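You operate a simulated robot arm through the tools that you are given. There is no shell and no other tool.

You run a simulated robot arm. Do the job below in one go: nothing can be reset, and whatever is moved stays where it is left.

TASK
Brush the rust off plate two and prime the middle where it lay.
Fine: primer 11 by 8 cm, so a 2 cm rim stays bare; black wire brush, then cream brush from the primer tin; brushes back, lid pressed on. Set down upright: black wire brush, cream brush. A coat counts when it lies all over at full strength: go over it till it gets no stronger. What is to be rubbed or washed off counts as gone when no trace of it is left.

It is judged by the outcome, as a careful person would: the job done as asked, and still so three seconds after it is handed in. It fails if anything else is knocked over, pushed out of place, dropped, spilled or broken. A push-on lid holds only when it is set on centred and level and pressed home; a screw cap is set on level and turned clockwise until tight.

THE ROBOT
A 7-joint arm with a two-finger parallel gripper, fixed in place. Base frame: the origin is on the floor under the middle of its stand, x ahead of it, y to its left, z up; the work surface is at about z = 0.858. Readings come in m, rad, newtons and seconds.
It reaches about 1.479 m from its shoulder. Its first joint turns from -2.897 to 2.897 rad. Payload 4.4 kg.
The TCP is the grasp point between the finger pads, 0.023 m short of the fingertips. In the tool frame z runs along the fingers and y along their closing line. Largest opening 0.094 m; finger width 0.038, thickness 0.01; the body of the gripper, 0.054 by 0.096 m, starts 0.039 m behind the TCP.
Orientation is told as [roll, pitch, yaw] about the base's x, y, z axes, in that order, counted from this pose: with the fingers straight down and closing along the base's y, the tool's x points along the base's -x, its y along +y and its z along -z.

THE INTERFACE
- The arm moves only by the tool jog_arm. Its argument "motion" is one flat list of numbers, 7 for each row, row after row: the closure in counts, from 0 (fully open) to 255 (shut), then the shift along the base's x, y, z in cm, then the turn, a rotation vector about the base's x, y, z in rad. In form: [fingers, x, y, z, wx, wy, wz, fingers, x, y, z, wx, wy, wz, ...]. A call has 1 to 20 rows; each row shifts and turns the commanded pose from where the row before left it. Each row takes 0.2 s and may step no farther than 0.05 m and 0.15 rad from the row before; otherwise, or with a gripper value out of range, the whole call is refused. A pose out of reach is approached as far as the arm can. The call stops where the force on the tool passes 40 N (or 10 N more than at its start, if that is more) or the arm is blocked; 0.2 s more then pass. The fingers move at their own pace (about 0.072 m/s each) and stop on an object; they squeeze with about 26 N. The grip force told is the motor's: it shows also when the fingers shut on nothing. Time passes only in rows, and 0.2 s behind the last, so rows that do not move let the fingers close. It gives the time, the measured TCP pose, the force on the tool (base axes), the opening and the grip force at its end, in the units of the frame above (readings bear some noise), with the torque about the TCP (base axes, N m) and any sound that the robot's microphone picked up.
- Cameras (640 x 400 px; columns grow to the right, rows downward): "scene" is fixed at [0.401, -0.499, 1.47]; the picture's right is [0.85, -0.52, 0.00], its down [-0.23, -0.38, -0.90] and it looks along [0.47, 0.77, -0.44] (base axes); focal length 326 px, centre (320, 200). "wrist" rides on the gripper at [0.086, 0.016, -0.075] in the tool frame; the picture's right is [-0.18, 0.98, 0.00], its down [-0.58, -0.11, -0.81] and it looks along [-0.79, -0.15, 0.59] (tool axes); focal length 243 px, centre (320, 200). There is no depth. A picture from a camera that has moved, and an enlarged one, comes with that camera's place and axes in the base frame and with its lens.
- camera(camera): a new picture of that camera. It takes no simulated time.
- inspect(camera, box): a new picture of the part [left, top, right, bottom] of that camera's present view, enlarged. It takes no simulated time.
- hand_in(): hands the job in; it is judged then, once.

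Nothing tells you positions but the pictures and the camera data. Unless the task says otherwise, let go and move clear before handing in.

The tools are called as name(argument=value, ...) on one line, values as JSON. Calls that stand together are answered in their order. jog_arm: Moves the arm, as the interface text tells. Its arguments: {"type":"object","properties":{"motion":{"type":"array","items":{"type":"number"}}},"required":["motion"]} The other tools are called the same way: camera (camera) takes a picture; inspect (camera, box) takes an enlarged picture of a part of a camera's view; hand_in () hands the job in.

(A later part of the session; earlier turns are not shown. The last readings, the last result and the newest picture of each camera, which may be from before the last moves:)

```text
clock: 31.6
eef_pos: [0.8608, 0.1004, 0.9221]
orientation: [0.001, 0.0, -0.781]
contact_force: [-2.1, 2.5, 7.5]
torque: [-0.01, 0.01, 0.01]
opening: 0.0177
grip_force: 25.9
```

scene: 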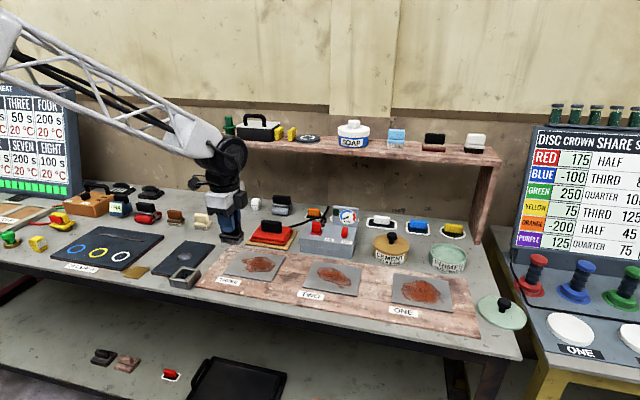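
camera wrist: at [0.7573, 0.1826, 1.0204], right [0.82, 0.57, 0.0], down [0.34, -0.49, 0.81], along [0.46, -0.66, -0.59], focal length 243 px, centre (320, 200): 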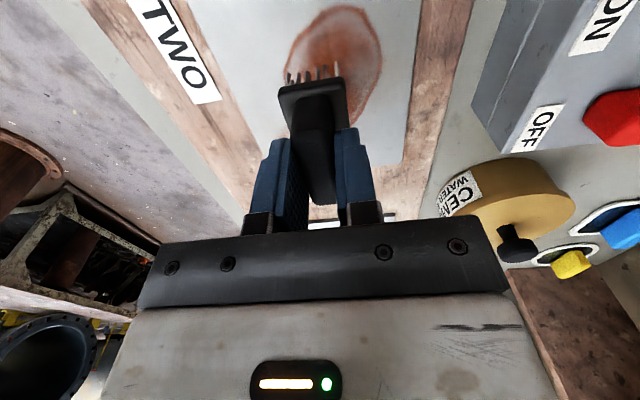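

Now I'll lift off and move aside, back towards the brush's home, so I can inspect the plate.

jog_arm(motion=[255, 0, 0, 1, 0, 0, 0, 255, 0, 0, 4, 0, 0, 0, 255, 0, 0, 4, 0, 0, 0, 255, 0, 0, 4, 0, 0, 0, 255, -3, 3.5, 0, 0, 0, 0, 255, -3, 3.5, 0, 0, 0, 0, 255, -3, 3.5, 0, 0, 0, 0, 255, -3, 3.5, 0, 0, 0, 0, 255, 0, 0, 0, 0, 0, 0])

inspect(camera="scene", box=[290, 240, 386, 300])

camera(camera="wrist")

camera(camera="scene")

```text
clock: 33.6
eef_pos: [0.7409, 0.2406, 1.0553]
orientation: [0.0, 0.0, -0.783]
contact_force: [0.7, 0.7, -1.0]
torque: [0.0, 0.0, -0.01]
opening: 0.0175
grip_force: 25.6
```

```text
6.67 times, centred on (338, 270) of scene
camera zoom: at [0.401, -0.499, 1.47], right [0.85, -0.52, 0.0], down [-0.23, -0.38, -0.9], along [0.47, 0.77, -0.44], focal length 2171 px, centre (200, -267)
```

zoom: 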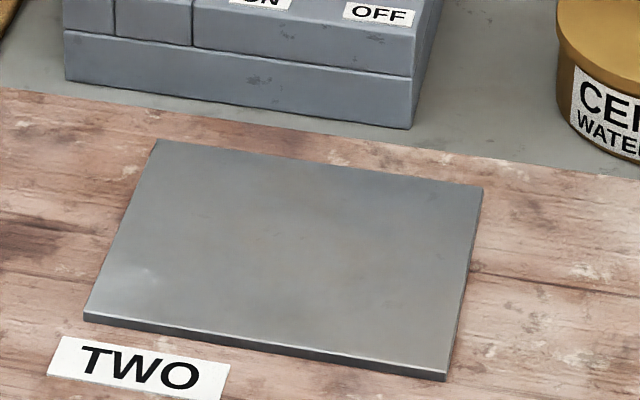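

```text
taken
camera wrist: at [0.6912, 0.3124, 1.1292], right [0.82, 0.57, 0.0], down [0.34, -0.49, 0.81], along [0.46, -0.66, -0.59], focal length 243 px, centre (320, 200)
```

wrist: 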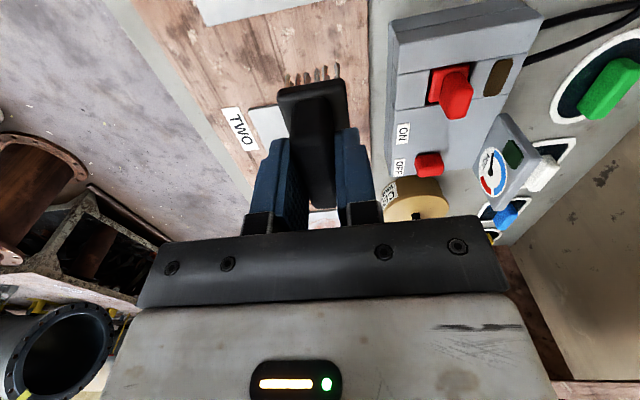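

```text
taken
```

scene: 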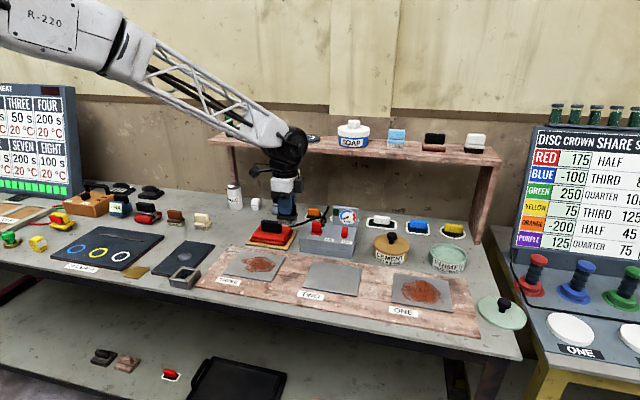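

The plate looks bare and hasn't moved. I'll zoom harder to look for faint traces.

inspect(camera="scene", box=[308, 258, 356, 288])

inspect(camera="scene", box=[328, 262, 368, 287])

```text
13.33 times, centred on (332, 273) of scene
camera zoom: at [0.401, -0.499, 1.47], right [0.85, -0.52, 0.0], down [-0.23, -0.38, -0.9], along [0.47, 0.77, -0.44], focal length 4341 px, centre (160, -773)
```

zoom: 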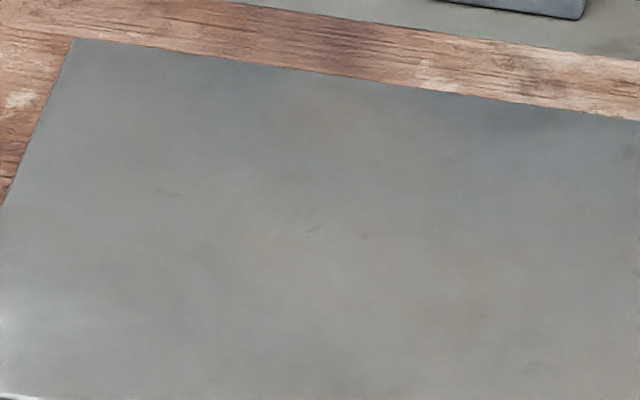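

```text
16.00 times, centred on (348, 274) of scene
camera zoom: at [0.401, -0.499, 1.47], right [0.85, -0.52, 0.0], down [-0.23, -0.38, -0.9], along [0.47, 0.77, -0.44], focal length 5210 px, centre (-128, -992)
```

zoom: 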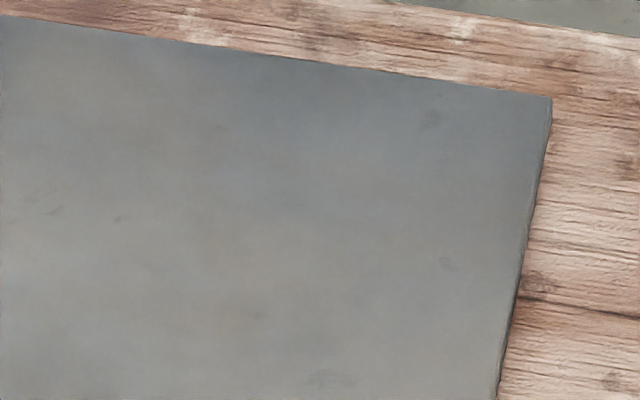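

There may be a very faint warm tint left, so I'll make another full pass with the wire brush to be safe.

jog_arm(motion=[255, 2.2, -2.8, 0, 0, 0, 0, 255, 2.2, -2.8, 0, 0, 0, 0, 255, 2.0, -2.87, 0, 0, 0, 0, 255, 0, 0, -4, 0, 0, 0, 255, 0, 0, -4, 0, 0, 0, 255, 0, 0, -4, 0, 0, 0, 255, 0, 0, -0.7, 0, 0, 0, 255, 0, 0, 0, 0, 0, 0])

jog_arm(motion=[255, 0, 0, -0.15, 0, 0, 0, 255, 0, 0, 0, 0, 0, 0])

```text
clock: 35.4
eef_pos: [0.8029, 0.1568, 0.927]
orientation: [0.001, 0.0, -0.781]
contact_force: [-0.2, 0.1, -1.1]
torque: [0.0, -0.02, 0.0]
opening: 0.0175
grip_force: 25.2
```

```text
clock: 36.0
eef_pos: [0.8039, 0.1559, 0.9244]
orientation: [-0.001, -0.001, -0.782]
contact_force: [0.4, -0.9, -1.0]
torque: [-0.04, 0.01, -0.02]
opening: 0.0176
grip_force: 25.8
```

jog_arm(motion=[255, 0, 0, -0.12, 0, 0, 0, 255, 0, 0, 0, 0, 0, 0])

jog_arm(motion=[255, 0, 0, -0.08, 0, 0, 0, 255, 0, 0, 0, 0, 0, 0])

```text
clock: 36.6
eef_pos: [0.8043, 0.1568, 0.9237]
orientation: [0.0, 0.0, -0.782]
contact_force: [0.3, -0.1, -2.3]
torque: [0.02, -0.01, 0.0]
opening: 0.0174
grip_force: 26.1
```

```text
clock: 37.2
eef_pos: [0.8047, 0.1567, 0.9225]
orientation: [-0.001, -0.001, -0.783]
contact_force: [-0.4, -0.7, -1.7]
torque: [0.01, 0.02, 0.02]
opening: 0.0178
grip_force: 26.0
```

jog_arm(motion=[255, 0, 0, -0.07, 0, 0, 0, 255, 0, 0, 0, 0, 0, 0])

jog_arm(motion=[255, 0, 0, -0.07, 0, 0, 0, 255, 0, 0, 0, 0, 0, 0])

```text
clock: 37.8
eef_pos: [0.8043, 0.1568, 0.9232]
orientation: [0.0, 0.0, -0.782]
contact_force: [-0.9, 1.4, 6.2]
torque: [0.06, 0.07, -0.03]
opening: 0.0177
grip_force: 25.8
```

```text
clock: 38.4
eef_pos: [0.805, 0.1558, 0.9218]
orientation: [0.003, 0.001, -0.781]
contact_force: [-4.3, 2.7, 17.7]
torque: [0.14, 0.27, 0.01]
opening: 0.0175
grip_force: 26.2
```

Contact is firm. I'll sweep again from back to front in overlapping bands.

jog_arm(motion=[255, 1.388, -1.369, 0.03, 0, 0, 0, 255, 1.388, -1.369, 0, 0, 0, 0, 255, 1.388, -1.369, 0, 0, 0, 0, 255, 1.388, -1.369, 0, 0, 0, 0, 255, -1.123, -1.139, 0, 0, 0, 0])

jog_arm(motion=[255, -1.388, 1.369, 0, 0, 0, 0, 255, -1.388, 1.369, 0, 0, 0, 0, 255, -1.388, 1.369, 0, 0, 0, 0, 255, -1.388, 1.369, 0, 0, 0, 0, 255, -1.123, -1.139, 0, 0, 0, 0])

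jog_arm(motion=[255, 1.388, -1.369, 0, 0, 0, 0, 255, 1.388, -1.369, 0, 0, 0, 0, 255, 1.388, -1.369, 0, 0, 0, 0, 255, 1.388, -1.369, 0, 0, 0, 0, 255, -1.123, -1.139, 0, 0, 0, 0])

```text
clock: 39.6
eef_pos: [0.8493, 0.0908, 0.921]
orientation: [-0.002, 0.0, -0.781]
contact_force: [3.7, 3.5, 10.8]
torque: [0.06, -0.21, 0.02]
opening: 0.0176
grip_force: 26.0
```

```text
clock: 40.8
eef_pos: [0.7819, 0.1331, 0.9214]
orientation: [0.001, 0.0, -0.783]
contact_force: [5.4, 7.3, 23.0]
torque: [0.22, -0.06, 0.0]
opening: 0.0177
grip_force: 25.8
```

```text
clock: 42.0
eef_pos: [0.828, 0.0663, 0.9222]
orientation: [-0.003, -0.001, -0.782]
contact_force: [-0.8, 0.2, -1.9]
torque: [0.01, 0.03, -0.01]
opening: 0.0176
grip_force: 25.7
```

jog_arm(motion=[255, 0, 0, -0.1, 0, 0, 0, 255, 0, 0, 0, 0, 0, 0])

jog_arm(motion=[255, 0, 0, -0.05, 0, 0, 0, 255, 0, 0, 0, 0, 0, 0])

```text
clock: 42.6
eef_pos: [0.8275, 0.0664, 0.921]
orientation: [-0.002, 0.0, -0.782]
contact_force: [-0.5, -0.2, -0.4]
torque: [-0.07, -0.03, 0.01]
opening: 0.0174
grip_force: 25.5
```

```text
clock: 43.2
eef_pos: [0.8278, 0.0675, 0.9206]
orientation: [0.002, -0.002, -0.782]
contact_force: [-1.8, -1.8, 5.5]
torque: [-0.09, 0.0, -0.05]
opening: 0.0175
grip_force: 25.3
```

jog_arm(motion=[255, -1.388, 1.369, -0.04, 0, 0, 0, 255, -1.388, 1.369, 0, 0, 0, 0, 255, -1.388, 1.369, 0, 0, 0, 0, 255, -1.388, 1.369, 0, 0, 0, 0])

jog_arm(motion=[255, -1.123, -1.139, -0.03, 0, 0, 0, 255, 1.388, -1.369, 0, 0, 0, 0, 255, 1.388, -1.369, 0, 0, 0, 0])

```text
clock: 44.2
eef_pos: [0.7716, 0.1219, 0.9205]
orientation: [0.0, 0.0, -0.782]
contact_force: [5.4, -5.6, 21.0]
torque: [-0.07, -0.15, 0.0]
opening: 0.0179
grip_force: 26.2
```

```text
clock: 45.0
eef_pos: [0.7862, 0.0823, 0.918]
orientation: [-0.001, 0.0, -0.78]
contact_force: [-0.9, 1.1, 4.0]
torque: [0.0, -0.05, 0.03]
opening: 0.0176
grip_force: 25.8
```

jog_arm(motion=[255, 1.388, -1.369, -0.02, 0, 0, 0, 255, 1.388, -1.369, 0, 0, 0, 0])

jog_arm(motion=[255, 1.123, 1.139, 0, 0, 0, 0, 255, 1.123, 1.139, 0, 0, 0, 0, 255, -1.388, 1.369, 0, 0, 0, 0, 255, -1.388, 1.369, 0, 0, 0, 0, 255, -1.388, 1.369, 0, 0, 0, 0, 255, -1.388, 1.369, 0, 0, 0, 0])

```text
clock: 45.6
eef_pos: [0.8149, 0.0553, 0.9179]
orientation: [0.0, -0.001, -0.782]
contact_force: [-0.6, 0.4, 0.8]
torque: [0.04, -0.02, -0.02]
opening: 0.0175
grip_force: 25.7
```

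```text
clock: 47.0
eef_pos: [0.7822, 0.1324, 0.918]
orientation: [0.0, -0.001, -0.782]
contact_force: [0.5, -0.1, -2.0]
torque: [0.03, 0.02, 0.01]
opening: 0.0176
grip_force: 25.8
```

I've made a second full pass. I'll lift off and inspect the plate, brush and grip.

jog_arm(motion=[255, 0, 0, 1, 0, 0, 0, 255, 0, 0, 4, 0, 0, 0, 255, 0, 0, 4, 0, 0, 0, 255, 0, 0, 4, 0, 0, 0, 255, -2, 3.5, 0.5, 0, 0, 0, 255, -2, 3.5, 0.5, 0, 0, 0, 255, -2, 3.5, 0, 0, 0, 0, 255, 0, 0, 0, 0, 0, 0])

inspect(camera="scene", box=[290, 240, 386, 300])

inspect(camera="scene", box=[308, 258, 356, 288])

camera(camera="wrist")

```text
clock: 48.8
eef_pos: [0.7204, 0.2381, 1.0595]
orientation: [0.001, 0.001, -0.783]
contact_force: [-0.2, 0.1, -1.1]
torque: [0.01, -0.01, -0.01]
opening: 0.0174
grip_force: 26.2
```

```text
6.67 times, centred on (338, 270) of scene
camera zoom: at [0.401, -0.499, 1.47], right [0.85, -0.52, 0.0], down [-0.23, -0.38, -0.9], along [0.47, 0.77, -0.44], focal length 2171 px, centre (200, -267)
```

zoom: 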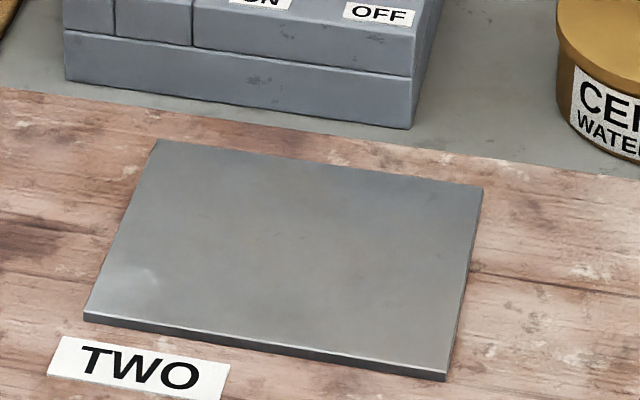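

```text
13.33 times, centred on (332, 273) of scene
camera zoom: at [0.401, -0.499, 1.47], right [0.85, -0.52, 0.0], down [-0.23, -0.38, -0.9], along [0.47, 0.77, -0.44], focal length 4341 px, centre (160, -773)
```

zoom: 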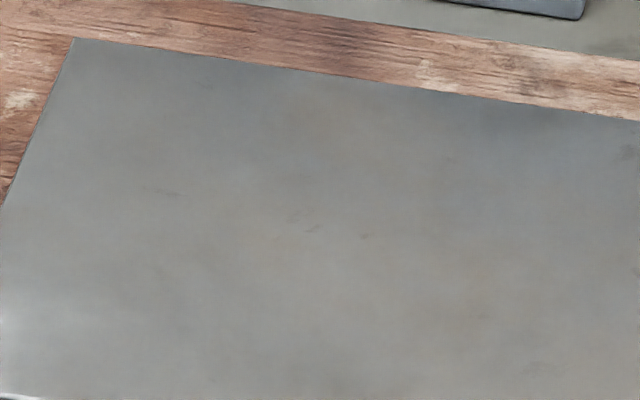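

```text
taken
camera wrist: at [0.6703, 0.31, 1.133], right [0.82, 0.57, 0.0], down [0.34, -0.49, 0.81], along [0.46, -0.66, -0.59], focal length 243 px, centre (320, 200)
```

wrist: 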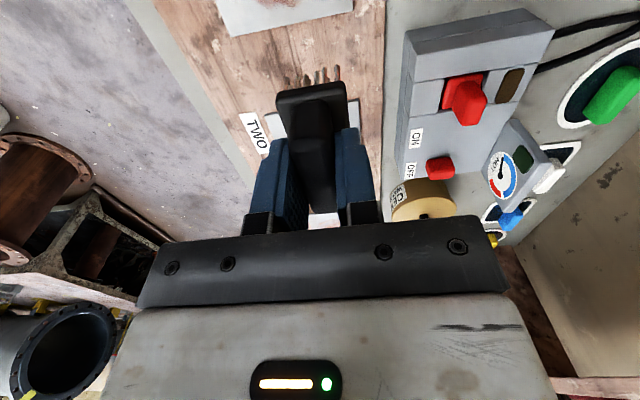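

The appearance is identical after the second pass, so the plate is clean. Next I'll carry the wire brush back to its recorded spot.

jog_arm(motion=[255, -1.094, 3.979, 0, 0, 0, 0, 255, -1.094, 3.979, 0, 0, 0, 0, 255, -1.094, 3.979, 0, 0, 0, 0, 255, -1.094, 3.979, 0, 0, 0, -0.007, 255, -1.094, 3.979, 0, 0, 0, -0.007, 255, -1.094, 3.979, 0, 0, 0, -0.007, 255, -1.094, 3.979, 0, 0, 0, 0, 255, 0, 0, -4, 0, 0, 0, 255, 0, 0, -4, 0, 0, 0, 255, 0, 0, -4, 0, 0, 0, 255, 0, 0, -1.5, 0, 0, 0, 255, 0, 0, 0, 0, 0, 0])

inspect(camera="scene", box=[190, 190, 270, 240])

```text
clock: 51.4
eef_pos: [0.6469, 0.5172, 0.9239]
orientation: [-0.001, 0.0, -0.803]
contact_force: [0.1, -0.8, -1.2]
torque: [-0.04, 0.0, 0.01]
opening: 0.0175
grip_force: 26.0
```

```text
8.00 times, centred on (230, 215) of scene
camera zoom: at [0.401, -0.499, 1.47], right [0.85, -0.52, 0.0], down [-0.23, -0.38, -0.9], along [0.47, 0.77, -0.44], focal length 2605 px, centre (1040, 80)
```

zoom: 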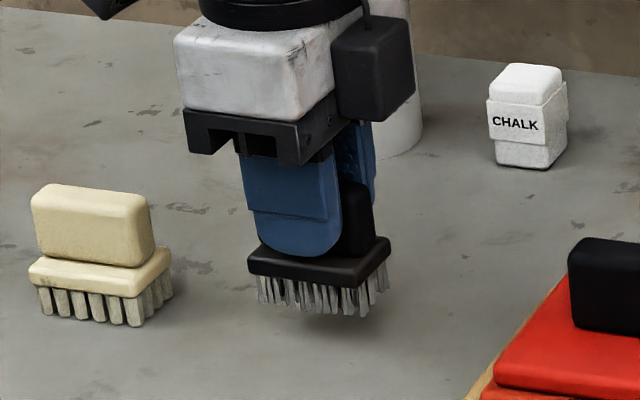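

I'll trim the x position and lower gently until the bristles rest on the bench.

jog_arm(motion=[255, -0.3, -0.05, 0, 0, 0, 0, 255, 0, 0, -1, 0, 0, 0, 255, 0, 0, -0.3, 0, 0, 0, 255, 0, 0, 0, 0, 0, 0])

jog_arm(motion=[255, 0, 0, -0.2, 0, 0, 0, 255, 0, 0, 0, 0, 0, 0])

```text
clock: 52.4
eef_pos: [0.6433, 0.5162, 0.911]
orientation: [0.0, -0.001, -0.803]
contact_force: [0.0, -0.6, -1.0]
torque: [0.01, 0.0, -0.02]
opening: 0.0177
grip_force: 26.1
```

```text
clock: 53.0
eef_pos: [0.644, 0.5148, 0.911]
orientation: [0.001, -0.001, -0.804]
contact_force: [-0.2, 0.3, -1.1]
torque: [0.02, 0.02, 0.01]
opening: 0.0176
grip_force: 26.2
```

jog_arm(motion=[255, 0, 0, -0.2, 0, 0, 0, 255, 0, 0, 0, 0, 0, 0])

jog_arm(motion=[255, 0, 0, -0.15, 0, 0, 0, 255, 0, 0, 0, 0, 0, 0])

```text
clock: 53.6
eef_pos: [0.6432, 0.5155, 0.9077]
orientation: [-0.001, -0.001, -0.804]
contact_force: [0.5, 1.0, -1.0]
torque: [0.0, -0.02, 0.01]
opening: 0.0174
grip_force: 25.7
```

```text
clock: 54.2
eef_pos: [0.6436, 0.5164, 0.9062]
orientation: [-0.001, 0.0, -0.802]
contact_force: [-0.4, 0.1, -0.1]
torque: [-0.02, 0.0, 0.0]
opening: 0.0177
grip_force: 26.6
```

jog_arm(motion=[255, 0, 0, -0.07, 0, 0, 0, 255, 0, 0, 0, 0, 0, 0])

inspect(camera="scene", box=[190, 190, 270, 240])

```text
clock: 54.8
eef_pos: [0.6432, 0.5173, 0.9046]
orientation: [-0.001, -0.001, -0.801]
contact_force: [-0.1, 0.3, -0.9]
torque: [-0.03, 0.01, -0.02]
opening: 0.0178
grip_force: 26.3
```

```text
8.00 times, centred on (230, 215) of scene
camera zoom: at [0.401, -0.499, 1.47], right [0.85, -0.52, 0.0], down [-0.23, -0.38, -0.9], along [0.47, 0.77, -0.44], focal length 2605 px, centre (1040, 80)
```

zoom: 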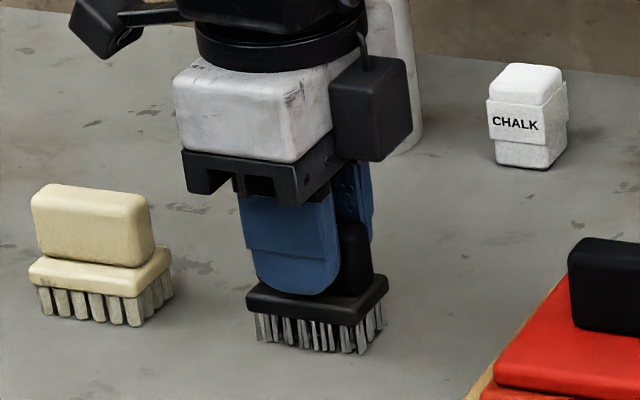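

jog_arm(motion=[255, 0, 0, -0.07, 0, 0, 0, 255, 0, 0, 0, 0, 0, 0])

jog_arm(motion=[255, 0, 0, -0.05, 0, 0, 0, 255, 0, 0, 0, 0, 0, 0])

```text
clock: 55.4
eef_pos: [0.643, 0.5164, 0.9047]
orientation: [0.001, -0.002, -0.802]
contact_force: [0.1, -0.7, -0.6]
torque: [0.02, -0.01, -0.03]
opening: 0.0179
grip_force: 26.3
```

```text
clock: 56.0
eef_pos: [0.6426, 0.5155, 0.9047]
orientation: [-0.001, 0.0, -0.802]
contact_force: [-2.0, 0.0, 4.0]
torque: [0.02, 0.07, 0.01]
opening: 0.0177
grip_force: 25.6
```

The brush is resting on the bench. I'll open the fingers and rise straight up.

jog_arm(motion=[200, 0, 0, 0, 0, 0, 0, 150, 0, 0, 0, 0, 0, 0, 60, 0, 0, 0, 0, 0, 0, 0, 0, 0, 0, 0, 0, 0, 0, 0, 0, 0, 0, 0, 0])

inspect(camera="scene", box=[190, 190, 270, 240])

```text
clock: 57.2
eef_pos: [0.6436, 0.5161, 0.9041]
orientation: [-0.001, -0.001, -0.802]
contact_force: [-0.3, -0.8, 0.4]
torque: [0.0, 0.01, 0.04]
opening: 0.094
grip_force: 0.0
```

```text
8.00 times, centred on (230, 215) of scene
camera zoom: at [0.401, -0.499, 1.47], right [0.85, -0.52, 0.0], down [-0.23, -0.38, -0.9], along [0.47, 0.77, -0.44], focal length 2605 px, centre (1040, 80)
```

zoom: 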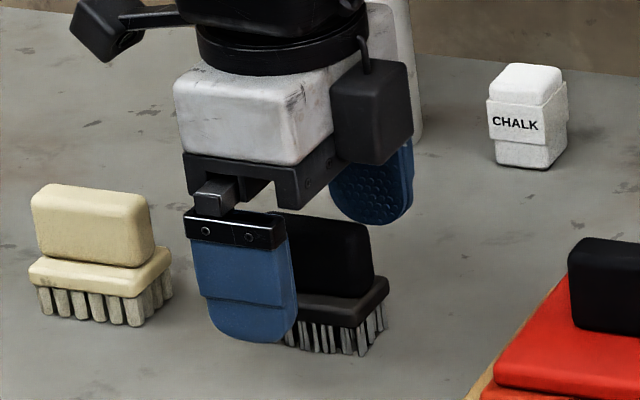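

The black brush stands upright in its place. I'll rise and move over to the cream brush.

jog_arm(motion=[0, 0, 0, 3, 0, 0, 0, 0, 0, 0, 4, 0, 0, 0, 0, -2.53, 2.4, 0, 0, 0, 0, 0, -2.53, 2.4, 0, 0, 0, 0, 0, -2.5, 2.4, 0, 0, 0, 0, 0, 0, 0, 0, 0, 0, 0])

inspect(camera="wrist", box=[240, 20, 400, 120])

inspect(camera="scene", box=[180, 190, 260, 240])

```text
clock: 58.6
eef_pos: [0.5686, 0.5893, 0.9725]
orientation: [0.0, 0.001, -0.802]
contact_force: [-0.4, -0.8, -0.3]
torque: [0.01, -0.03, -0.04]
opening: 0.094
grip_force: 0.0
```

```text
4.00 times, centred on (320, 70) of wrist
camera zoom: at [0.5192, 0.6614, 1.047], right [0.83, 0.55, 0.0], down [0.33, -0.49, 0.81], along [0.44, -0.67, -0.59], focal length 970 px, centre (320, 720)
```

zoom: 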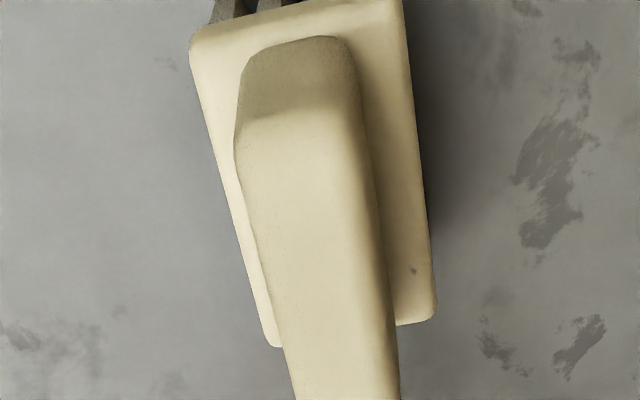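

```text
8.00 times, centred on (220, 215) of scene
camera zoom: at [0.401, -0.499, 1.47], right [0.85, -0.52, 0.0], down [-0.23, -0.38, -0.9], along [0.47, 0.77, -0.44], focal length 2605 px, centre (1120, 80)
```

zoom: 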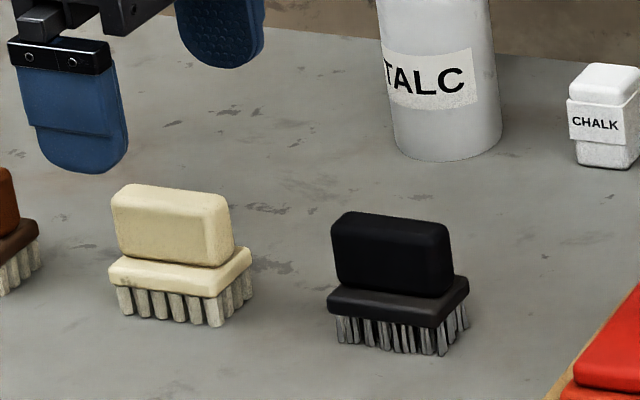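

inspect(camera="wrist", box=[256, 20, 384, 150])

```text
3.08 times, centred on (320, 85) of wrist
camera zoom: at [0.5192, 0.6614, 1.047], right [0.83, 0.55, 0.0], down [0.33, -0.49, 0.81], along [0.44, -0.67, -0.59], focal length 746 px, centre (320, 554)
```

zoom: 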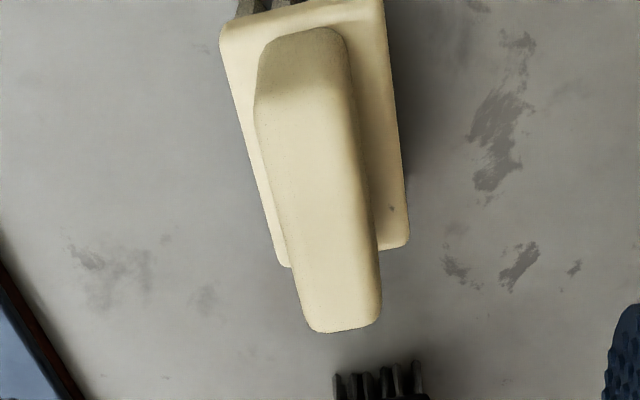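

The cream brush is directly below and laterally centred. I'll trim yaw slightly, descend to grasp height with the fingers open and compare in both views.

jog_arm(motion=[0, 0, 0, -3, 0, 0, -0.025, 0, 0, 0, -2, 0, 0, 0, 0, 0, 0, -1.2, 0, 0, 0, 0, 0, 0, 0, 0, 0, 0])

inspect(camera="wrist", box=[220, 60, 420, 220])

inspect(camera="scene", box=[170, 195, 234, 235])

```text
clock: 59.6
eef_pos: [0.5675, 0.5883, 0.9118]
orientation: [-0.001, -0.001, -0.829]
contact_force: [-0.7, 0.3, 0.5]
torque: [0.01, -0.02, 0.04]
opening: 0.094
grip_force: 0.0
```

```text
2.50 times, centred on (320, 140) of wrist
camera zoom: at [0.5208, 0.6623, 0.9858], right [0.85, 0.53, 0.0], down [0.31, -0.5, 0.81], along [0.43, -0.68, -0.59], focal length 606 px, centre (320, 350)
```

zoom: 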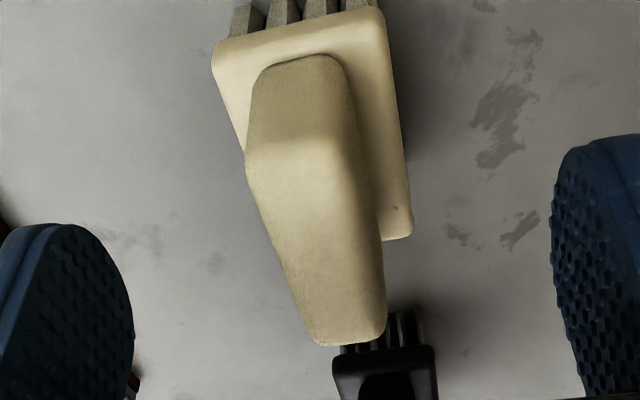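

```text
10.00 times, centred on (202, 215) of scene
camera zoom: at [0.401, -0.499, 1.47], right [0.85, -0.52, 0.0], down [-0.23, -0.38, -0.9], along [0.47, 0.77, -0.44], focal length 3256 px, centre (1500, 50)
```

zoom: 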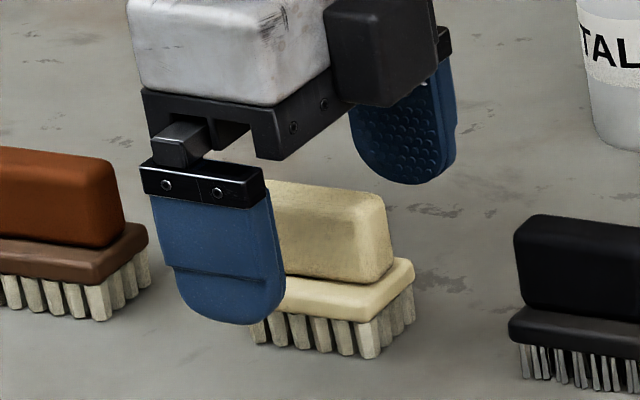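

I'll shift back about 5 mm along the handle, lower to z≈0.906 and close on the cream brush.

jog_arm(motion=[0, -0.34, 0.36, 0, 0, 0, 0, 0, 0, 0, -0.5, 0, 0, 0, 0, 0, 0, 0, 0, 0, 0, 255, 0, 0, 0, 0, 0, 0, 255, 0, 0, 0, 0, 0, 0, 255, 0, 0, 0, 0, 0, 0, 255, 0, 0, 0, 0, 0, 0, 255, 0, 0, 0, 0, 0, 0])

inspect(camera="wrist", box=[220, 60, 420, 220])

inspect(camera="scene", box=[170, 195, 234, 235])

```text
clock: 61.4
eef_pos: [0.564, 0.5917, 0.9073]
orientation: [0.001, 0.0, -0.827]
contact_force: [-0.4, -0.6, 2.1]
torque: [0.02, 0.04, 0.01]
opening: 0.0176
grip_force: 26.2
```

```text
2.50 times, centred on (320, 140) of wrist
camera zoom: at [0.5169, 0.6659, 0.9809], right [0.85, 0.53, 0.0], down [0.31, -0.5, 0.81], along [0.43, -0.68, -0.59], focal length 606 px, centre (320, 350)
```

zoom: 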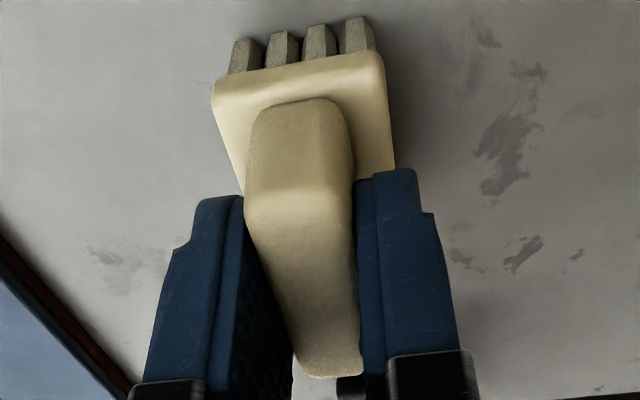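

```text
10.00 times, centred on (202, 215) of scene
camera zoom: at [0.401, -0.499, 1.47], right [0.85, -0.52, 0.0], down [-0.23, -0.38, -0.9], along [0.47, 0.77, -0.44], focal length 3256 px, centre (1500, 50)
```

zoom: 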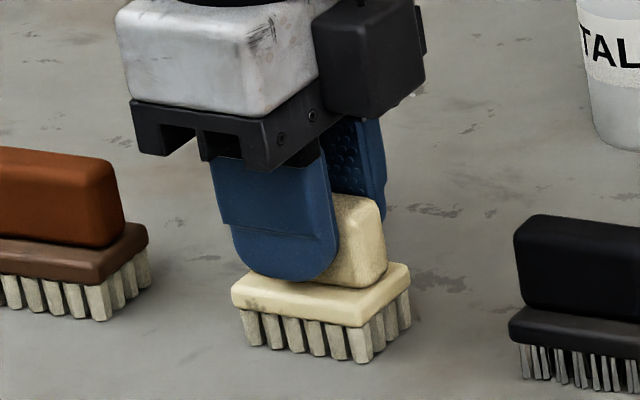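

The cream brush is gripped at TCP (0.564, 0.5917, 0.9073), yaw -0.827. I'll lift it and carry it high over the bench towards the primer tin.

jog_arm(motion=[255, 0, 0, 2, 0, 0, 0, 255, 0, 0, 4, 0, 0, 0, 255, 0, 0, 4.5, 0, 0, 0, 255, 0, 0, 4.5, 0, 0, 0, 255, 0, 0, 4.5, 0, 0, 0, 255, 3.35, -3.48, 0, 0, 0, 0, 255, 3.35, -3.48, 0, 0, 0, 0, 255, 3.35, -3.48, 0, 0, 0, 0, 255, 3.35, -3.48, 0, 0, 0, 0, 255, 3.35, -3.48, 0, 0, 0, 0, 255, 3.35, -3.48, 0, 0, 0, 0.01, 255, 3.35, -3.48, 0, 0, 0, 0.01, 255, 3.35, -3.48, 0, 0, 0, 0.01, 255, 3.35, -3.48, 0, 0, 0, 0.01, 255, 3.35, -3.48, 0, 0, 0, 0.007, 255, 0, 0, 0, 0, 0, 0])

camera(camera="wrist")

camera(camera="scene")

```text
clock: 64.8
eef_pos: [0.9, 0.2422, 1.1008]
orientation: [0.0, 0.0, -0.779]
contact_force: [0.6, 0.3, 0.0]
torque: [0.01, 0.04, 0.01]
opening: 0.0178
grip_force: 26.8
```

```text
taken
camera wrist: at [0.8492, 0.315, 1.1755], right [0.82, 0.57, 0.0], down [0.34, -0.49, 0.81], along [0.46, -0.66, -0.59], focal length 243 px, centre (320, 200)
```

wrist: 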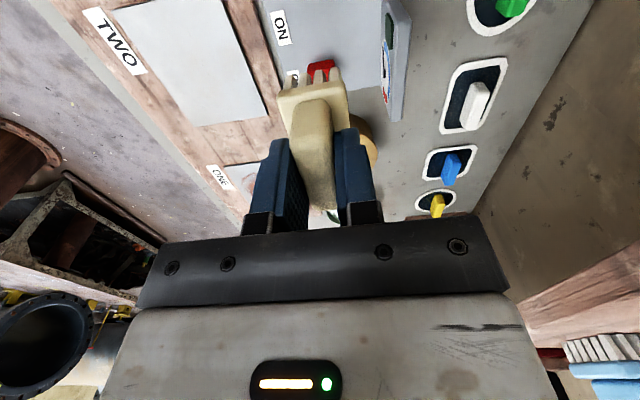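

```text
taken
```

scene: 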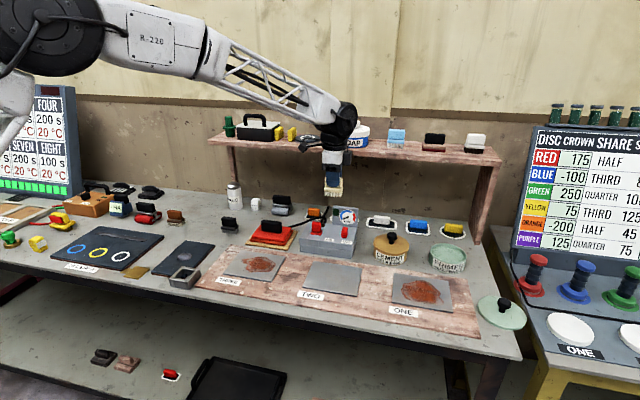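

I'll move to a spot where the primer tin sits to the right of the gripper in the wrist view.

jog_arm(motion=[255, 1.257, -4.157, 0, 0, 0, 0, 255, 1.257, -4.157, 0, 0, 0, 0, 255, 1.257, -4.157, 0, 0, 0, 0, 255, 1.257, -4.157, 0, 0, 0, 0, 255, 1.257, -4.157, -1, 0, 0, 0, 255, 1.257, -4.157, -1, 0, 0, 0, 255, 1.257, -4.157, -1, 0, 0, 0, 255, 0, 0, 0, 0, 0, 0])

camera(camera="wrist")

inspect(camera="scene", box=[410, 230, 490, 280])

inspect(camera="scene", box=[460, 280, 540, 330])

```text
clock: 66.6
eef_pos: [0.987, -0.0473, 1.0698]
orientation: [0.001, 0.0, -0.78]
contact_force: [-0.1, 0.6, -1.5]
torque: [0.0, -0.01, 0.0]
opening: 0.0175
grip_force: 26.2
```

```text
taken
camera wrist: at [0.936, 0.0232, 1.1441], right [0.82, 0.57, 0.0], down [0.34, -0.49, 0.81], along [0.46, -0.66, -0.59], focal length 243 px, centre (320, 200)
```

wrist: 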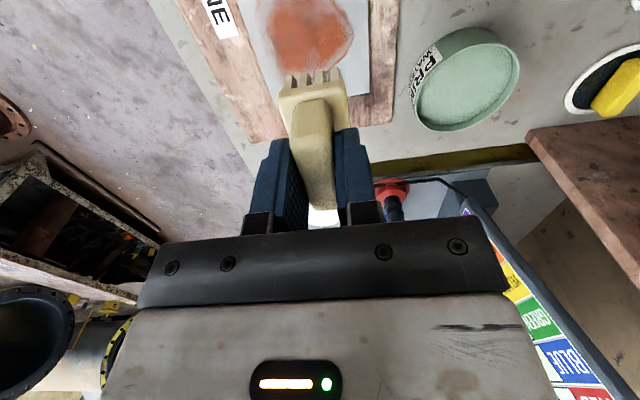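

```text
8.00 times, centred on (450, 255) of scene
camera zoom: at [0.401, -0.499, 1.47], right [0.85, -0.52, 0.0], down [-0.23, -0.38, -0.9], along [0.47, 0.77, -0.44], focal length 2605 px, centre (-720, -240)
```

zoom: 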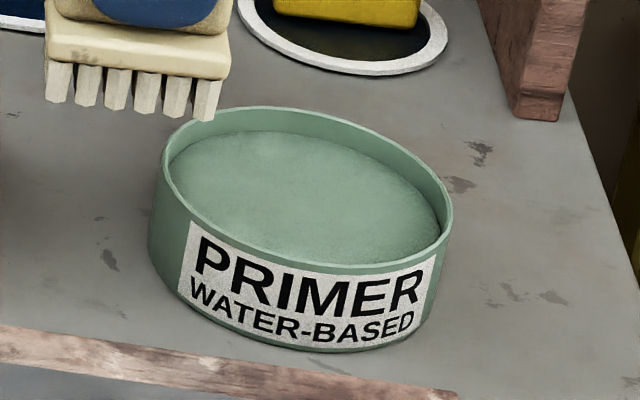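

```text
8.00 times, centred on (500, 305) of scene
camera zoom: at [0.401, -0.499, 1.47], right [0.85, -0.52, 0.0], down [-0.23, -0.38, -0.9], along [0.47, 0.77, -0.44], focal length 2605 px, centre (-1120, -640)
```

zoom: 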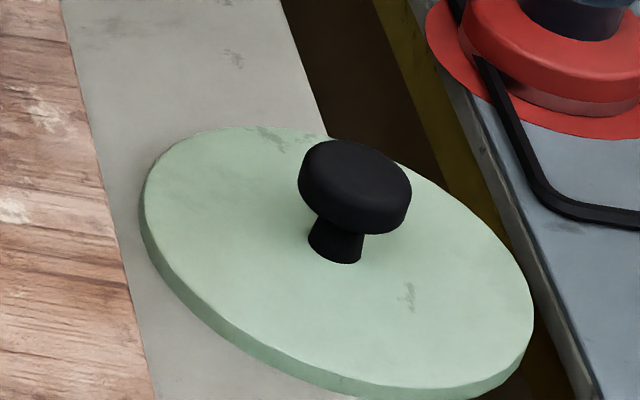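

I'll zoom the wrist view on the tin to measure it precisely.

inspect(camera="wrist", box=[390, 10, 550, 150])

```text
2.86 times, centred on (470, 80) of wrist
camera zoom: at [0.936, 0.0232, 1.1441], right [0.82, 0.57, 0.0], down [0.34, -0.49, 0.81], along [0.46, -0.66, -0.59], focal length 693 px, centre (-109, 543)
```

zoom: 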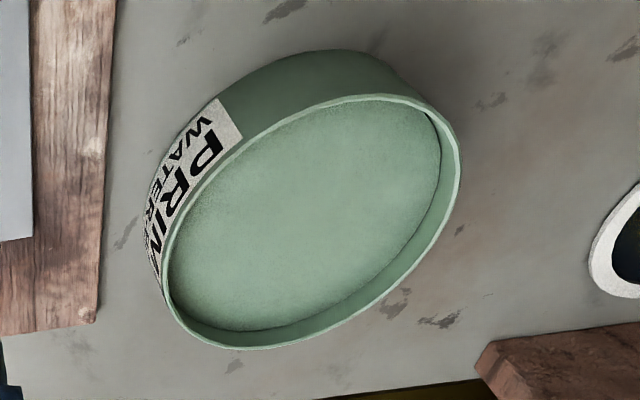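

The tin centre is about (1.148, -0.006), with the rim at z≈0.891 and an opening of about 10 cm. I'll bring the cream brush over the tin centre and check before dipping.

jog_arm(motion=[255, 3.97, 1.08, 0, 0, 0, 0, 255, 3.97, 1.08, 0, 0, 0, 0, 255, 3.97, 1.08, 0, 0, 0, 0, 255, 3.97, 1.08, 0, 0, 0, 0, 255, 0, 0, -4, 0, 0, 0, 255, 0, 0, -3, 0, 0, 0, 255, 0, 0, 0, 0, 0, 0])

camera(camera="wrist")

inspect(camera="scene", box=[400, 200, 496, 280])

camera(camera="scene")

```text
clock: 68.2
eef_pos: [1.1467, -0.0043, 1.0044]
orientation: [0.0, 0.0, -0.78]
contact_force: [0.5, 1.2, -1.2]
torque: [-0.01, 0.01, -0.02]
opening: 0.0174
grip_force: 26.2
```

```text
taken
camera wrist: at [1.0953, 0.0684, 1.0781], right [0.82, 0.57, 0.0], down [0.34, -0.49, 0.81], along [0.46, -0.66, -0.59], focal length 243 px, centre (320, 200)
```

wrist: 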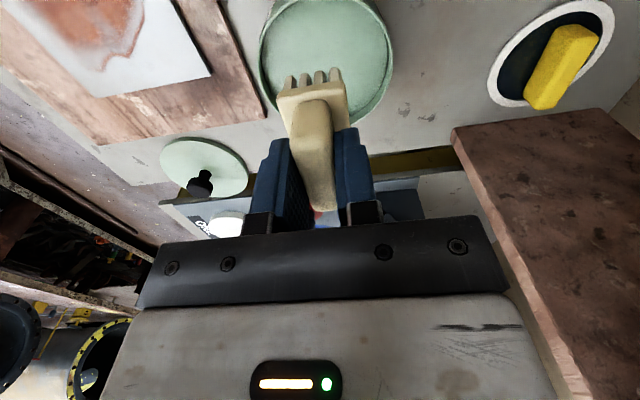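

```text
5.00 times, centred on (448, 240) of scene
camera zoom: at [0.401, -0.499, 1.47], right [0.85, -0.52, 0.0], down [-0.23, -0.38, -0.9], along [0.47, 0.77, -0.44], focal length 1628 px, centre (-320, 0)
```

zoom: 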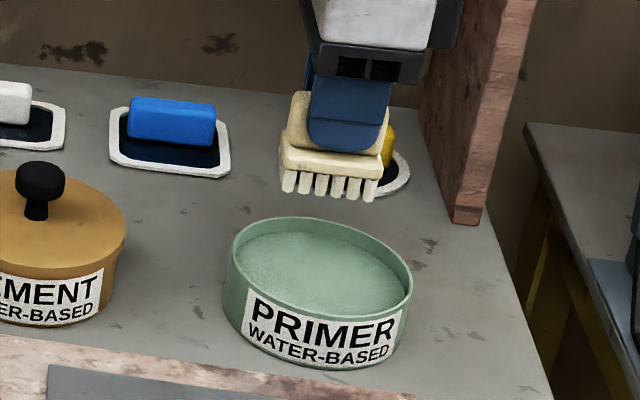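

```text
taken
```

scene: 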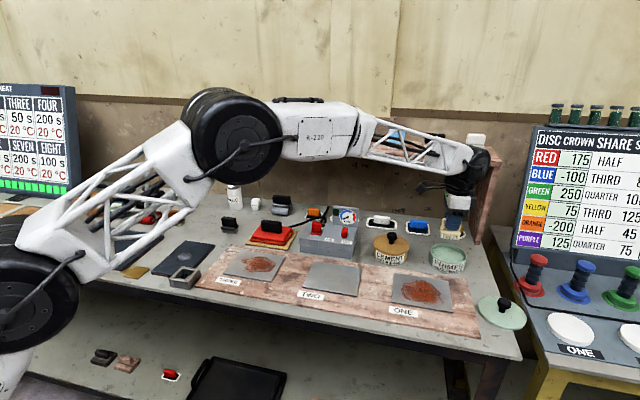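

inspect(camera="wrist", box=[240, 0, 410, 130])

```text
3.08 times, centred on (325, 65) of wrist
camera zoom: at [1.0953, 0.0684, 1.0781], right [0.82, 0.57, 0.0], down [0.34, -0.49, 0.81], along [0.46, -0.66, -0.59], focal length 746 px, centre (305, 615)
```

zoom: 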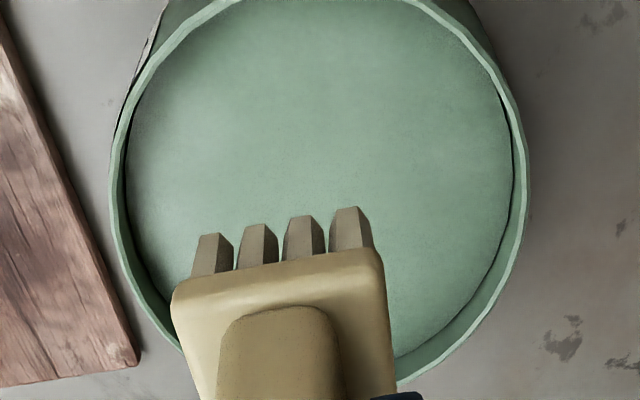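

The tin centre is (1.153, -0.009) and the brush is well inside its opening. I'll nudge slightly and lower to just above the rim to check.

jog_arm(motion=[255, 0.3, -0.25, -3, 0, 0, 0, 255, 0, 0, -2.5, 0, 0, 0, 255, 0, 0, -0.5, 0, 0, 0, 255, 0, 0, 0, 0, 0, 0])

inspect(camera="scene", box=[410, 220, 490, 270])

inspect(camera="wrist", box=[220, 0, 430, 150])

```text
clock: 69.2
eef_pos: [1.1497, -0.0072, 0.9426]
orientation: [0.0, -0.001, -0.781]
contact_force: [-0.2, 0.5, -1.5]
torque: [0.02, -0.03, 0.0]
opening: 0.0174
grip_force: 26.0
```

```text
8.00 times, centred on (450, 245) of scene
camera zoom: at [0.401, -0.499, 1.47], right [0.85, -0.52, 0.0], down [-0.23, -0.38, -0.9], along [0.47, 0.77, -0.44], focal length 2605 px, centre (-720, -160)
```

zoom: 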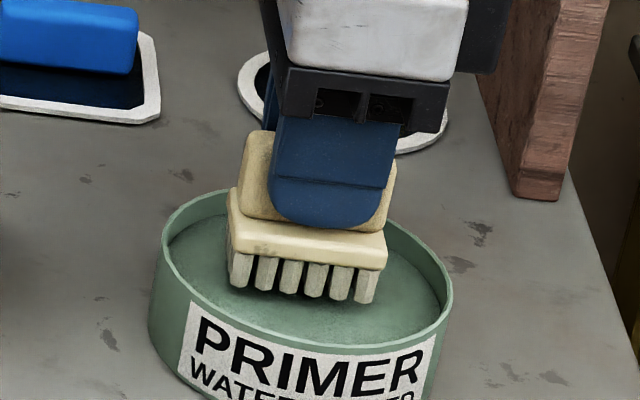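

```text
2.67 times, centred on (325, 75) of wrist
camera zoom: at [1.099, 0.0652, 1.0166], right [0.82, 0.57, 0.0], down [0.34, -0.49, 0.81], along [0.46, -0.66, -0.59], focal length 647 px, centre (307, 533)
```

zoom: 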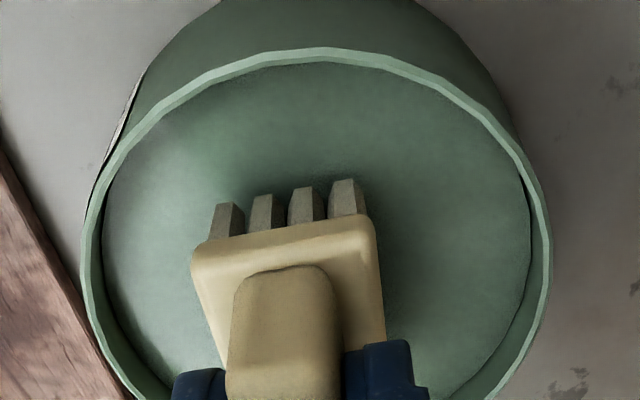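

The brush is centred inside the tin opening. I'll lower the bristles into the primer and watch the surface level.

jog_arm(motion=[255, 0, 0, -0.8, 0, 0, 0, 255, 0, 0, -0.5, 0, 0, 0, 255, 0, 0, 0, 0, 0, 0])

inspect(camera="scene", box=[410, 220, 490, 270])

```text
clock: 70.0
eef_pos: [1.1497, -0.0057, 0.9314]
orientation: [0.003, -0.002, -0.78]
contact_force: [5.3, -0.4, 25.9]
torque: [-0.02, -0.17, -0.03]
opening: 0.0176
grip_force: 26.2
```

```text
8.00 times, centred on (450, 245) of scene
camera zoom: at [0.401, -0.499, 1.47], right [0.85, -0.52, 0.0], down [-0.23, -0.38, -0.9], along [0.47, 0.77, -0.44], focal length 2605 px, centre (-720, -160)
```

zoom: 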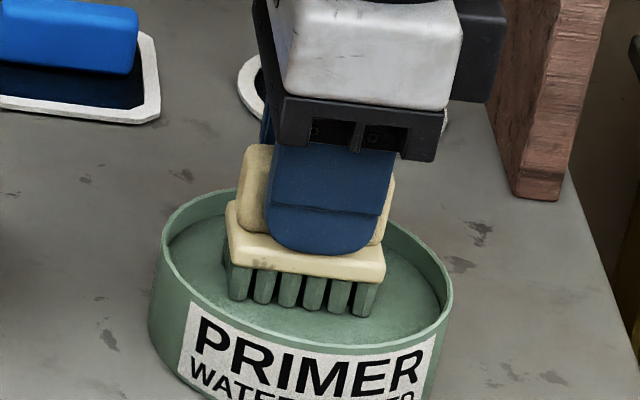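

The bristles have picked up primer (they turned green), and the primer surface resists like a solid. I'll lift out gently and carry the brush to plate two.

jog_arm(motion=[255, 0, 0, 0.5, 0, 0, 0, 255, 0, 0, 1.5, 0, 0, 0, 255, 0, 0, 3, 0, 0, 0, 255, 0, 0, 4, 0, 0, 0, 255, 0, 0, 1, 0, 0, 0, 255, -4.2, 1.385, 0, 0, 0, 0, 255, -4.2, 1.385, 0, 0, 0, 0, 255, -4.2, 1.385, 0, 0, 0, 0, 255, -4.2, 1.385, 0, 0, 0, 0, 255, -4.2, 1.385, 0, 0, 0, 0, 255, -4.2, 1.385, 0, 0, 0, 0, 255, -4.2, 1.385, 0, 0, 0, 0, 255, -4.2, 1.385, 0, 0, 0, 0, 255, 0, 0, 0, 0, 0, 0, 255, 0, 0, 0, 0, 0, 0])

camera(camera="scene")

inspect(camera="scene", box=[280, 220, 376, 300])

inspect(camera="scene", box=[410, 230, 490, 280])

```text
clock: 73.2
eef_pos: [0.8121, 0.1045, 1.0314]
orientation: [0.0, 0.001, -0.78]
contact_force: [-0.4, 0.4, -1.6]
torque: [0.03, 0.0, 0.04]
opening: 0.0178
grip_force: 26.0
```

```text
taken
```

scene: 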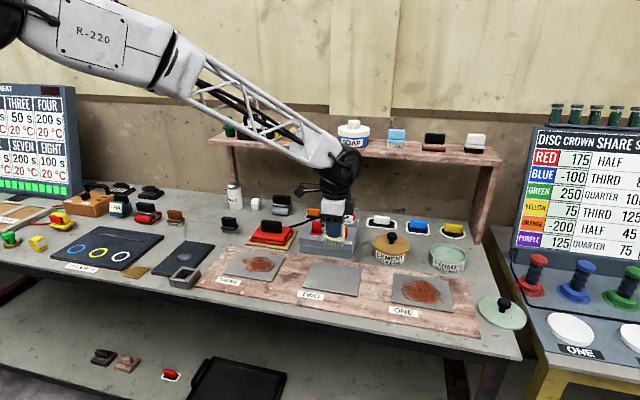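

```text
5.00 times, centred on (328, 260) of scene
camera zoom: at [0.401, -0.499, 1.47], right [0.85, -0.52, 0.0], down [-0.23, -0.38, -0.9], along [0.47, 0.77, -0.44], focal length 1628 px, centre (280, -100)
```

zoom: 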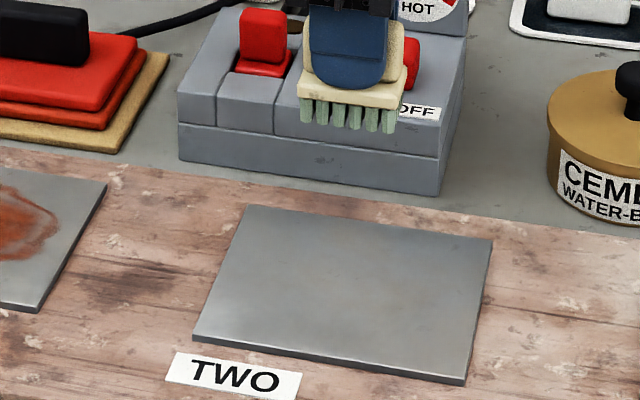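

```text
8.00 times, centred on (450, 255) of scene
camera zoom: at [0.401, -0.499, 1.47], right [0.85, -0.52, 0.0], down [-0.23, -0.38, -0.9], along [0.47, 0.77, -0.44], focal length 2605 px, centre (-720, -240)
```

zoom: 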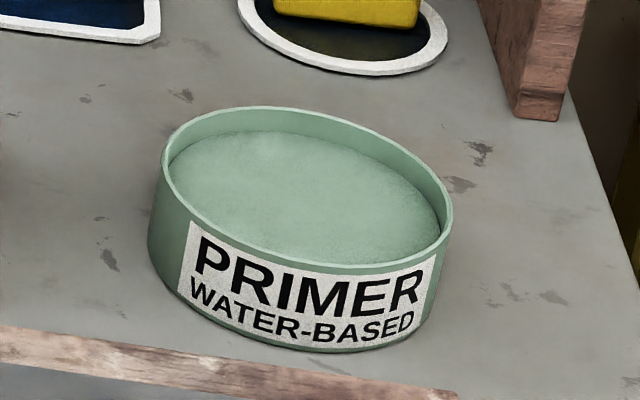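

No drips, and the tin is still in place. I'll lower to just above plate two and check alignment.

jog_arm(motion=[255, 0, 0, -4, 0, 0, 0, 255, 0, 0, -4, 0, 0, 0, 255, 0, 0, -2, 0, 0, 0, 255, 0, 0, 0, 0, 0, 0])

inspect(camera="scene", box=[290, 240, 386, 300])

inspect(camera="wrist", box=[200, 0, 440, 150])

```text
clock: 74.2
eef_pos: [0.8118, 0.1018, 0.9306]
orientation: [-0.001, 0.001, -0.78]
contact_force: [0.2, -0.2, -2.0]
torque: [-0.03, 0.0, -0.01]
opening: 0.0175
grip_force: 25.9
```

```text
6.67 times, centred on (338, 270) of scene
camera zoom: at [0.401, -0.499, 1.47], right [0.85, -0.52, 0.0], down [-0.23, -0.38, -0.9], along [0.47, 0.77, -0.44], focal length 2171 px, centre (200, -267)
```

zoom: 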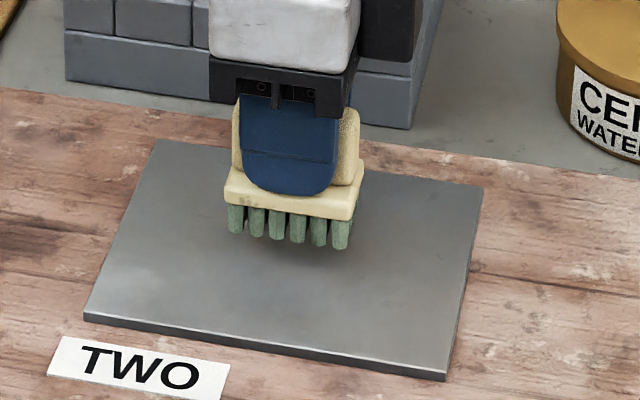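

```text
2.67 times, centred on (320, 75) of wrist
camera zoom: at [0.7615, 0.1741, 1.0056], right [0.82, 0.57, 0.0], down [0.34, -0.49, 0.81], along [0.46, -0.66, -0.59], focal length 647 px, centre (320, 533)
```

zoom: 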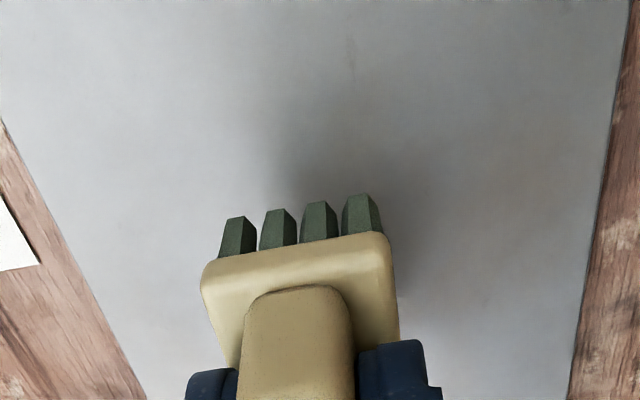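

It's close to the plate centre. I'll touch down gently.

jog_arm(motion=[255, 0, 0, -0.7, 0, 0, 0, 255, 0, 0, -0.15, 0, 0, 0, 255, 0, 0, 0, 0, 0, 0])

jog_arm(motion=[255, 0, 0, -0.15, 0, 0, 0, 255, 0, 0, 0, 0, 0, 0])

```text
clock: 75.0
eef_pos: [0.8135, 0.1029, 0.9208]
orientation: [0.0, -0.001, -0.78]
contact_force: [0.5, 0.5, -1.3]
torque: [0.01, -0.01, 0.01]
opening: 0.0174
grip_force: 26.1
```

```text
clock: 75.6
eef_pos: [0.814, 0.1038, 0.92]
orientation: [0.0, -0.001, -0.778]
contact_force: [0.4, -0.1, -0.5]
torque: [0.0, 0.02, -0.04]
opening: 0.0175
grip_force: 26.1
```

jog_arm(motion=[255, 0, 0, -0.12, 0, 0, 0, 255, 0, 0, 0, 0, 0, 0])

jog_arm(motion=[255, 0, 0, -0.1, 0, 0, 0, 255, 0, 0, 0, 0, 0, 0])

```text
clock: 76.2
eef_pos: [0.8133, 0.1028, 0.9175]
orientation: [0.0, 0.0, -0.781]
contact_force: [0.4, 0.3, -0.9]
torque: [-0.03, -0.04, -0.02]
opening: 0.0174
grip_force: 25.7
```

```text
clock: 76.8
eef_pos: [0.8146, 0.1044, 0.9166]
orientation: [-0.002, 0.001, -0.779]
contact_force: [0.2, -0.8, -0.8]
torque: [0.02, 0.02, 0.0]
opening: 0.0176
grip_force: 26.6
```

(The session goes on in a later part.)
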